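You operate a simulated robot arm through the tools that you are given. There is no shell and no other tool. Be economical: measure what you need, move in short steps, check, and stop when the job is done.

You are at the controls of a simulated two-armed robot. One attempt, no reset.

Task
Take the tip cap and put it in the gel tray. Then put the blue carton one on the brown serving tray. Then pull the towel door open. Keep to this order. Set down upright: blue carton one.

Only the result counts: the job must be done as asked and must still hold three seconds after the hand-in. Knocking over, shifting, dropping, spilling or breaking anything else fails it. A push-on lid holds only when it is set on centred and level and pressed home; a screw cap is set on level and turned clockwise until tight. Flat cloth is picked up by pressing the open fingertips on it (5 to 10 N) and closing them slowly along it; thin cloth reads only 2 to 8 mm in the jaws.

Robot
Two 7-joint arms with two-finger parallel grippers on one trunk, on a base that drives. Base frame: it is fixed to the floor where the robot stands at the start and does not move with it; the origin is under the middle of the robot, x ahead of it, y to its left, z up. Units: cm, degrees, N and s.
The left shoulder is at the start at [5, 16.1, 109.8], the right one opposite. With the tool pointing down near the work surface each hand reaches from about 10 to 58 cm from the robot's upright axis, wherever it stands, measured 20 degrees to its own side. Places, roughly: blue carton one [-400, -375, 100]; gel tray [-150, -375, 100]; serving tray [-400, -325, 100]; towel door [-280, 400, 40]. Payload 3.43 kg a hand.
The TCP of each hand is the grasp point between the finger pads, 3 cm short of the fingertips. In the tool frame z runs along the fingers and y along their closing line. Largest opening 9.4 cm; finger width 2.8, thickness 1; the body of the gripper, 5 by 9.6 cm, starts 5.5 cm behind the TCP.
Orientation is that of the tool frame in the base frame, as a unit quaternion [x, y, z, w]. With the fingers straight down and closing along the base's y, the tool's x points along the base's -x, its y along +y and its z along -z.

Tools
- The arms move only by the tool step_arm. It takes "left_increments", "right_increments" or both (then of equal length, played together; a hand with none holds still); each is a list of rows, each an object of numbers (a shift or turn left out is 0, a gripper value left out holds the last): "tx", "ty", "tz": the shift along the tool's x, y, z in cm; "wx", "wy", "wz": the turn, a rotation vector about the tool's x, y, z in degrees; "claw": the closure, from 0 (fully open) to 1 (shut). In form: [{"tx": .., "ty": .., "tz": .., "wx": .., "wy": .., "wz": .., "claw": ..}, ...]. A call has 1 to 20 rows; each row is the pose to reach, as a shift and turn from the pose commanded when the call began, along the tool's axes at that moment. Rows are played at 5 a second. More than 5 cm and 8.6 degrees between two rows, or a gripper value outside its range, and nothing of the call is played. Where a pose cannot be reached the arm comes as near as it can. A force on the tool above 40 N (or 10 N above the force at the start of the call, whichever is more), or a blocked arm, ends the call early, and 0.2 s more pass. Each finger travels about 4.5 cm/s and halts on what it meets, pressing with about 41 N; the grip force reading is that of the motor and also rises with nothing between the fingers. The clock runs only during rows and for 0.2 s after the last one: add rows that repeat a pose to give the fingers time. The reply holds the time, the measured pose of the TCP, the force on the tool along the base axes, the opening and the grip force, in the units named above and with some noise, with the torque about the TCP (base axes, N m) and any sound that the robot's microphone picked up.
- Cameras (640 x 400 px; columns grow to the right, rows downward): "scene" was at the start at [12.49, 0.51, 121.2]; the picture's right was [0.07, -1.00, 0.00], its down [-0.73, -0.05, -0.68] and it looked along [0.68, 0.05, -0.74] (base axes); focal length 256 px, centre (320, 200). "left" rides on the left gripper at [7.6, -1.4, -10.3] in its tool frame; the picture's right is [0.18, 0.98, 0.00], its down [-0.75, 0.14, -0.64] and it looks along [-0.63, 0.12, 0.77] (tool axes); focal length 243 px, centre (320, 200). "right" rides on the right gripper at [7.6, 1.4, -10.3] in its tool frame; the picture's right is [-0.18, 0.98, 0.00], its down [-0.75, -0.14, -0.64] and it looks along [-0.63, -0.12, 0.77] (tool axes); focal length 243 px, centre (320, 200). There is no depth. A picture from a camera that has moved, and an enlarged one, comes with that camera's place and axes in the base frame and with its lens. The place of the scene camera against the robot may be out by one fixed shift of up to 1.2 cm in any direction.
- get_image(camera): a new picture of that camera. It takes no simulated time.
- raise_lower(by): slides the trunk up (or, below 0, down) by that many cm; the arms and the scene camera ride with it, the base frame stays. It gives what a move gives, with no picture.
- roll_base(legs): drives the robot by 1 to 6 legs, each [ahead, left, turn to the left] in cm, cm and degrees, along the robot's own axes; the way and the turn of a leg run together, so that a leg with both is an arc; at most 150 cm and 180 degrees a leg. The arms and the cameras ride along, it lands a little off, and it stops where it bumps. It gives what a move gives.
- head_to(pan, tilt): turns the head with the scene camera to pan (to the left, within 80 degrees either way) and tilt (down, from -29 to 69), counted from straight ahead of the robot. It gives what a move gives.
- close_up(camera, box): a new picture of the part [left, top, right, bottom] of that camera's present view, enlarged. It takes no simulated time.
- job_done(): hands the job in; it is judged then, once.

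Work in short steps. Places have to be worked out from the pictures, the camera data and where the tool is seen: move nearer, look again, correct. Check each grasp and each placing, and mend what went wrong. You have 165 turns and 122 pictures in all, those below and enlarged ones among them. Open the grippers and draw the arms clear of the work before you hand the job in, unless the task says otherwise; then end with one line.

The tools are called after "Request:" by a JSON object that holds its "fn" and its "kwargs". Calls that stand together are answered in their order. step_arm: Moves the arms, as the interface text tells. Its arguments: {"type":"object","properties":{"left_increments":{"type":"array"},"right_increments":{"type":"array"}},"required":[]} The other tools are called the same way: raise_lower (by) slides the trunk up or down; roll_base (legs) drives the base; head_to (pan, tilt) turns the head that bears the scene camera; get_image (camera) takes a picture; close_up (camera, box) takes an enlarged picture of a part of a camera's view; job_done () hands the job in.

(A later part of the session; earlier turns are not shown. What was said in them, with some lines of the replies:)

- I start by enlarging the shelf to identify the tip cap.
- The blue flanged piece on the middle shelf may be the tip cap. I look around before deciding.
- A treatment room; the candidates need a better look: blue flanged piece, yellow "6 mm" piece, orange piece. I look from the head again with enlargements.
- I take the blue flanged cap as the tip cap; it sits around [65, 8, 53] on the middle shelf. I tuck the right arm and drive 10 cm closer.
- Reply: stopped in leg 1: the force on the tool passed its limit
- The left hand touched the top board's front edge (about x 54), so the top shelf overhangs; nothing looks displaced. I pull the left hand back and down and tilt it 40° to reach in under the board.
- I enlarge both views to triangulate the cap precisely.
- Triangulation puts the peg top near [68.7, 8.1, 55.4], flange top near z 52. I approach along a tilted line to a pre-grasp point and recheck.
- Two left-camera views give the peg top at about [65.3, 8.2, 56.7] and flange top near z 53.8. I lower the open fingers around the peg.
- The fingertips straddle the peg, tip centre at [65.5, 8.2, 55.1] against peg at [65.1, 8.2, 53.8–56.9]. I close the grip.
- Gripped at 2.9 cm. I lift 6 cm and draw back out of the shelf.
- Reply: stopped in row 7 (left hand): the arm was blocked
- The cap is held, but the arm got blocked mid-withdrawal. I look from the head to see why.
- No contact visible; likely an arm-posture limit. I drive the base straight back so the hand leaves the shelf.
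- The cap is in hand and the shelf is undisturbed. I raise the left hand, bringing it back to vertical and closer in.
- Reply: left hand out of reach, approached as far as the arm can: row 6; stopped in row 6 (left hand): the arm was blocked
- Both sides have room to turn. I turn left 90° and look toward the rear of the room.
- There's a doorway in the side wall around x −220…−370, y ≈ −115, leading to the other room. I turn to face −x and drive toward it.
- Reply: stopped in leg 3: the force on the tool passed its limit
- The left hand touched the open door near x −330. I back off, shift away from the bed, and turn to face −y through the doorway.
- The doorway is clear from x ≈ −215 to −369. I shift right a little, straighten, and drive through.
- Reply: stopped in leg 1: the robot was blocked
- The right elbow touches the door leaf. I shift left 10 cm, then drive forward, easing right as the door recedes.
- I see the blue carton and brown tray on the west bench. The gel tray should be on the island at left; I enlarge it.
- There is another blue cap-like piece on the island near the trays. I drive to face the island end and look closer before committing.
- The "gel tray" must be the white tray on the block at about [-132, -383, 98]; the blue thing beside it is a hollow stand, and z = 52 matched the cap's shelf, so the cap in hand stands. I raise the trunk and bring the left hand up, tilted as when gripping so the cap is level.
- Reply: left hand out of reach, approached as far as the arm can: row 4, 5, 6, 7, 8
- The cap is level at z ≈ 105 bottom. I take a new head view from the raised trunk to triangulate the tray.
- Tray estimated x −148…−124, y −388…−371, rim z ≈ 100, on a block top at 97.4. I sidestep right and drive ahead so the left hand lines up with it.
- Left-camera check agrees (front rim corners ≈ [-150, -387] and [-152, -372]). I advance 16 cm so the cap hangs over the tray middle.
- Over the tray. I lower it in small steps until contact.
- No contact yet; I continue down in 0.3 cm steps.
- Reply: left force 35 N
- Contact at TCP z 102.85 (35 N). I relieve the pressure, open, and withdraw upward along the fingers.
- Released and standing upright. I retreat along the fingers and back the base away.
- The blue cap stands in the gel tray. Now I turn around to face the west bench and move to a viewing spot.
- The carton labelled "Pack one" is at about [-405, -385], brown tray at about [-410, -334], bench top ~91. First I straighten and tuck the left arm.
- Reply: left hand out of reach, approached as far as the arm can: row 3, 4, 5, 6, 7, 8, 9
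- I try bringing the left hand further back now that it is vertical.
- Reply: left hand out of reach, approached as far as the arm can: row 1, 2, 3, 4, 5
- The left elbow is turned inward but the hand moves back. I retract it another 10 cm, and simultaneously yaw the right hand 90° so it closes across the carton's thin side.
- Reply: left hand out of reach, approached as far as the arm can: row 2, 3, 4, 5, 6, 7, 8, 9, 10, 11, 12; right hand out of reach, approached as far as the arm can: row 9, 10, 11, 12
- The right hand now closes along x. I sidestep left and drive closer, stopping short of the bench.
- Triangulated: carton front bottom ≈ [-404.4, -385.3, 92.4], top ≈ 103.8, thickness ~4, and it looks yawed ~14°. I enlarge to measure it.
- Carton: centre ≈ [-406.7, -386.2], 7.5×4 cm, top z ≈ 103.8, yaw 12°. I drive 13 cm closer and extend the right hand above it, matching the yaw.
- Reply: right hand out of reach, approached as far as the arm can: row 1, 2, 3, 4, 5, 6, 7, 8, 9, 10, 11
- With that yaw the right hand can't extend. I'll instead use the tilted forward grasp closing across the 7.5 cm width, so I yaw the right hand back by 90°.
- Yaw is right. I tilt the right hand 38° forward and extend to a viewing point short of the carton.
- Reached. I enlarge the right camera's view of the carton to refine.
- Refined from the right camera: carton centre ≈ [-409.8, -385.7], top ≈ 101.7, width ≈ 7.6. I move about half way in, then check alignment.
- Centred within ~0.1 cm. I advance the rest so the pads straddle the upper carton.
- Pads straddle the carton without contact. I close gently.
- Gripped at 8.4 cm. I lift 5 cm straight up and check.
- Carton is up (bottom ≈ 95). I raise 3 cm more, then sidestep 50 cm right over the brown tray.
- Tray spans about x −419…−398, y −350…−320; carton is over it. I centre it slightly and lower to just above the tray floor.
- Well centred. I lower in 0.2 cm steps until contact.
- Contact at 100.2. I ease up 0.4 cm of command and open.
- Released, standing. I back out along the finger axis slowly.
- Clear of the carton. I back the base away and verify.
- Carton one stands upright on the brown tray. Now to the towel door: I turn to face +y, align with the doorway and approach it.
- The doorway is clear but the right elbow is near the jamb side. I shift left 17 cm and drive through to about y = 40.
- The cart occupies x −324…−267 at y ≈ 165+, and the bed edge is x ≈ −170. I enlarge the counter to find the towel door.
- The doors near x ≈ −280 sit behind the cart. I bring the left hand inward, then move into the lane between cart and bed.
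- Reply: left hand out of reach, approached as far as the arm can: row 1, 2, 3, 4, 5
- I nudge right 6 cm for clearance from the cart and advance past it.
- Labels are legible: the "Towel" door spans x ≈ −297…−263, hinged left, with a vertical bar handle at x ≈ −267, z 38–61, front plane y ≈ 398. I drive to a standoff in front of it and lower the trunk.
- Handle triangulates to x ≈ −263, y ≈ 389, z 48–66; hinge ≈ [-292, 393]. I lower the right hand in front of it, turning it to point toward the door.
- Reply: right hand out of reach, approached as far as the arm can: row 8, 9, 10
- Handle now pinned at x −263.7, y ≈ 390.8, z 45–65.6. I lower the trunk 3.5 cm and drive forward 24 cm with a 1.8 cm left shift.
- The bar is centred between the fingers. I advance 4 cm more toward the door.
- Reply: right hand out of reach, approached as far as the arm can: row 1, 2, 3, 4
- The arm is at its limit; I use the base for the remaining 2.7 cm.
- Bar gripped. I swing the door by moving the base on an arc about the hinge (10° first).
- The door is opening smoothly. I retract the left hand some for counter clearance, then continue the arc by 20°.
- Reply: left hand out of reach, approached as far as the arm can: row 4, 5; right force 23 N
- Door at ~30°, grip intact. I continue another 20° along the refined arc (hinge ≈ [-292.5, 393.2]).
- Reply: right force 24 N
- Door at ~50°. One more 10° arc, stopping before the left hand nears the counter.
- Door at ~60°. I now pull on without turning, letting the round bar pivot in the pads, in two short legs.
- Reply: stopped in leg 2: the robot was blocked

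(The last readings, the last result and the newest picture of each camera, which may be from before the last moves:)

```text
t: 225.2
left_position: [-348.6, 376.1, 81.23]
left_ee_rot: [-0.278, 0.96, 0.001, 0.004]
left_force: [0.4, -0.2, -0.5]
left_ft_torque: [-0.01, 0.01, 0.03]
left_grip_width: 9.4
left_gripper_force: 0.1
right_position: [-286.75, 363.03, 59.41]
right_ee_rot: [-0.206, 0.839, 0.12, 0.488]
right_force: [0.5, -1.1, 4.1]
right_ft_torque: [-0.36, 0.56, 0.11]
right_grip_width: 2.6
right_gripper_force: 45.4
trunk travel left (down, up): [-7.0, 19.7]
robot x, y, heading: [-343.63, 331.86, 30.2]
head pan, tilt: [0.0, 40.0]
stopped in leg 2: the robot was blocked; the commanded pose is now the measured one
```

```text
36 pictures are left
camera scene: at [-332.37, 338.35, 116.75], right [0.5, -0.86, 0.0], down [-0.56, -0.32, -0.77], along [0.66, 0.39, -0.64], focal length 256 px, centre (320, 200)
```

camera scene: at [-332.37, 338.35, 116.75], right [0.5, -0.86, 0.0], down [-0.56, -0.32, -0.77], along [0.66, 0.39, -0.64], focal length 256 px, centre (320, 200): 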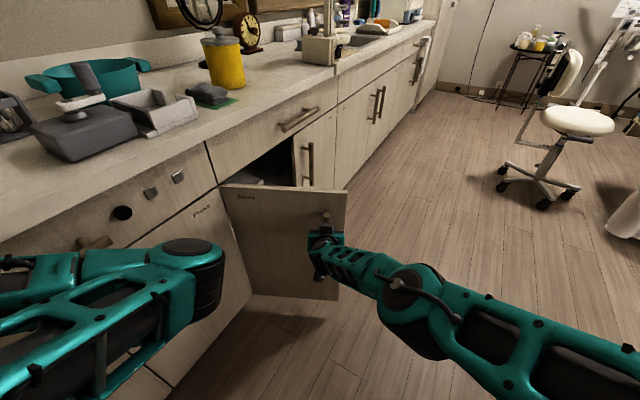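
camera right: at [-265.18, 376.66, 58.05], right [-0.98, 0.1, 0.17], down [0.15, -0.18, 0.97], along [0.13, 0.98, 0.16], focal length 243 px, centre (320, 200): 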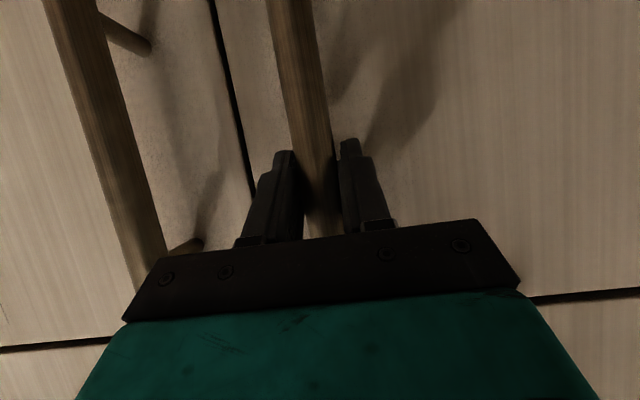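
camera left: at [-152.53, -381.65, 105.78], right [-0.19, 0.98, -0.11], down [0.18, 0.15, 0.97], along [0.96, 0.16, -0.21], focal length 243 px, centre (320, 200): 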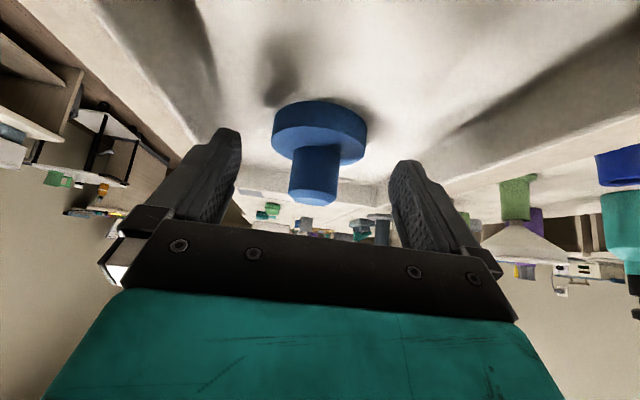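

The base was blocked (close to the wall); door is at ~74°. I pull the remaining part with the arm, yawing the hand along.

Request:
{"fn": "step_arm", "kwargs": {"right_increments": [{"tx": 0.8, "ty": 0.6, "tz": -1.4, "wx": 2.6, "wz": 1.5, "claw": 1}, {"tx": 1.6, "ty": 1.25, "tz": -2.8, "wx": 5.2, "wz": 3}, {"tx": 2.4, "ty": 1.9, "tz": -4.2, "wx": 7.8, "wz": 4.4}, {"tx": 3.24, "ty": 2.5, "tz": -5.7, "wx": 10.4, "wz": 5.9}, {"tx": 3.24, "ty": 2.5, "tz": -5.7, "wx": 10.4, "wz": 5.9}]}}

Request:
{"fn": "get_image", "kwargs": {"camera": "scene"}}

```text
t: 226.4
left_position: [-348.46, 375.96, 81.38]
left_ee_rot: [-0.279, 0.96, 0.001, 0.005]
left_force: [0.5, -0.5, 0.0]
left_ft_torque: [-0.03, 0.0, -0.04]
left_grip_width: 9.39
left_gripper_force: 0.1
right_position: [-293.45, 361.89, 59.36]
right_ee_rot: [-0.113, 0.856, 0.065, 0.5]
right_force: [3.1, -30.8, 14.3]
right_ft_torque: [0.29, 0.27, -0.14]
right_grip_width: 2.61
right_gripper_force: 44.9
trunk travel left (down, up): [-7.0, 19.7]
robot x, y, heading: [-343.58, 331.63, 30.2]
head pan, tilt: [0.0, 40.0]
```

```text
35 pictures are left
camera scene: at [-332.43, 338.16, 116.79], right [0.5, -0.86, 0.0], down [-0.55, -0.32, -0.77], along [0.66, 0.39, -0.64], focal length 256 px, centre (320, 200)
```

scene: 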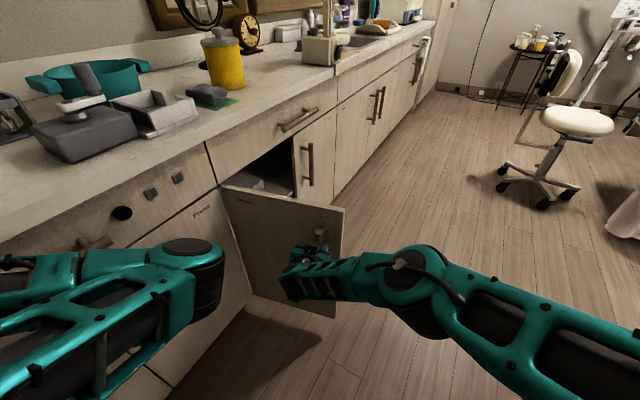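

Door at about 84°. I release the handle and back the hand off along the fingers.

Request:
{"fn": "step_arm", "kwargs": {"right_increments": [{"claw": 0.6}, {"claw": 0.2}, {"claw": 0}, {"claw": 0}, {"claw": 0}, {"claw": 0}]}}

Request:
{"fn": "step_arm", "kwargs": {"right_increments": [{"tz": -2}, {"tz": -4}, {"tz": -6}, {"tz": -8}, {"tz": -8}]}}

Request:
{"fn": "get_image", "kwargs": {"camera": "scene"}}

Request:
{"fn": "get_image", "kwargs": {"camera": "right"}}

```text
t: 227.8
left_position: [-348.5, 376.03, 81.15]
left_ee_rot: [-0.279, 0.96, 0.001, 0.004]
left_force: [0.1, -0.1, 0.6]
left_ft_torque: [0.01, 0.02, -0.02]
left_grip_width: 9.42
left_gripper_force: 0.1
right_position: [-293.91, 362.3, 59.31]
right_ee_rot: [-0.118, 0.857, 0.069, 0.497]
right_force: [-0.6, 0.3, 0.4]
right_ft_torque: [0.01, 0.0, 0.02]
right_grip_width: 9.4
right_gripper_force: 0.1
trunk travel left (down, up): [-7.0, 19.7]
robot x, y, heading: [-343.82, 332.03, 30.3]
head pan, tilt: [0.0, 40.0]
```

```text
t: 229.0
left_position: [-348.48, 376.09, 81.23]
left_ee_rot: [-0.28, 0.96, 0.001, 0.004]
left_force: [-0.5, -0.3, 0.8]
left_ft_torque: [-0.01, -0.02, 0.01]
left_grip_width: 9.41
left_gripper_force: 0.2
right_position: [-300.69, 360.23, 63.43]
right_ee_rot: [-0.118, 0.857, 0.069, 0.498]
right_force: [1.0, 0.0, 0.4]
right_ft_torque: [0.04, -0.01, 0.02]
right_grip_width: 9.38
right_gripper_force: 0.0
trunk travel left (down, up): [-7.0, 19.7]
robot x, y, heading: [-343.46, 332.13, 30.4]
head pan, tilt: [0.0, 40.0]
```

```text
34 pictures are left
camera scene: at [-332.35, 338.38, 116.75], right [0.5, -0.86, 0.0], down [-0.56, -0.32, -0.77], along [0.66, 0.39, -0.64], focal length 256 px, centre (320, 200)
```

scene: 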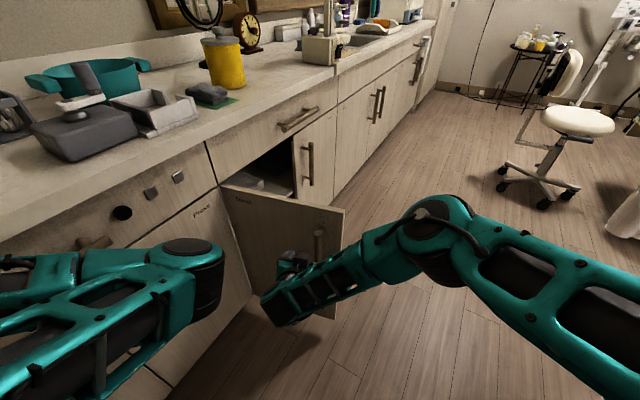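

```text
33 pictures are left
camera right: at [-313.14, 358.14, 61.95], right [-0.18, 0.97, 0.16], down [-0.14, -0.19, 0.97], along [0.97, 0.15, 0.17], focal length 243 px, centre (320, 200)
```

right: 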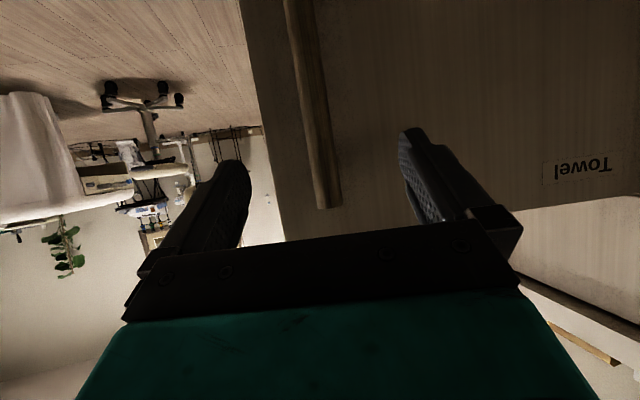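

The door stays open near 84°. I retract the right hand a further 10 cm and check the cart area behind me.

Request:
{"fn": "step_arm", "kwargs": {"right_increments": [{"tz": -2.5}, {"tz": -5}, {"tz": -7.5}, {"tz": -10}]}}

Request:
{"fn": "head_to", "kwargs": {"pan": -80, "tilt": 40}}

Request:
{"fn": "get_image", "kwargs": {"camera": "scene"}}

```text
t: 230.0
left_position: [-348.47, 376.05, 81.18]
left_ee_rot: [-0.279, 0.96, 0.0, 0.003]
left_force: [-0.2, -0.5, 0.5]
left_ft_torque: [0.01, 0.01, 0.03]
left_grip_width: 9.4
left_gripper_force: 0.1
right_position: [-308.94, 357.85, 68.16]
right_ee_rot: [-0.119, 0.856, 0.069, 0.498]
right_force: [-0.4, 0.3, 0.5]
right_ft_torque: [0.02, 0.01, -0.02]
right_grip_width: 9.4
right_gripper_force: 0.0
trunk travel left (down, up): [-7.0, 19.7]
robot x, y, heading: [-343.61, 332.16, 30.1]
head pan, tilt: [0.0, 40.0]
```

```text
t: 231.5
left_position: [-348.46, 376.02, 81.2]
left_ee_rot: [-0.279, 0.96, 0.0, 0.004]
left_force: [0.1, -0.6, 1.0]
left_ft_torque: [-0.02, -0.02, -0.02]
left_grip_width: 9.4
left_gripper_force: 0.1
right_position: [-308.76, 357.86, 68.14]
right_ee_rot: [-0.118, 0.857, 0.068, 0.498]
right_force: [0.0, -0.6, 0.2]
right_ft_torque: [0.03, -0.02, 0.0]
right_grip_width: 9.41
right_gripper_force: 0.2
trunk travel left (down, up): [-7.0, 19.7]
robot x, y, heading: [-344.08, 332.03, 30.4]
head pan, tilt: [-80.0, 40.0]
```

```text
32 pictures are left
camera scene: at [-334.2, 327.61, 116.75], right [-0.76, -0.65, 0.0], down [-0.42, 0.49, -0.77], along [0.5, -0.58, -0.64], focal length 256 px, centre (320, 200)
```

scene: 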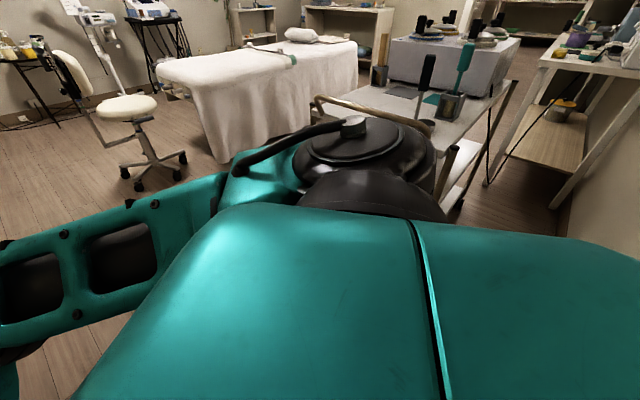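

The towel door is open, both grippers are open and clear, and the cap and carton were confirmed in place. I hand the job in.

Request:
{"fn": "job_done", "kwargs": {}}

```text
The job is handed in.
```

I did all three steps in order and handed the job in: the tip cap is in the gel tray, blue carton one stands upright on the brown serving tray, and the towel door is open about 84°. I took the blue flanged cap on the start shelf to be the tip cap, but it carried no label to confirm this. On the way, an arm brushed the shelf's top board and the open room door, and the base was once stopped by something I could not see. I saw nothing knocked over or moved.
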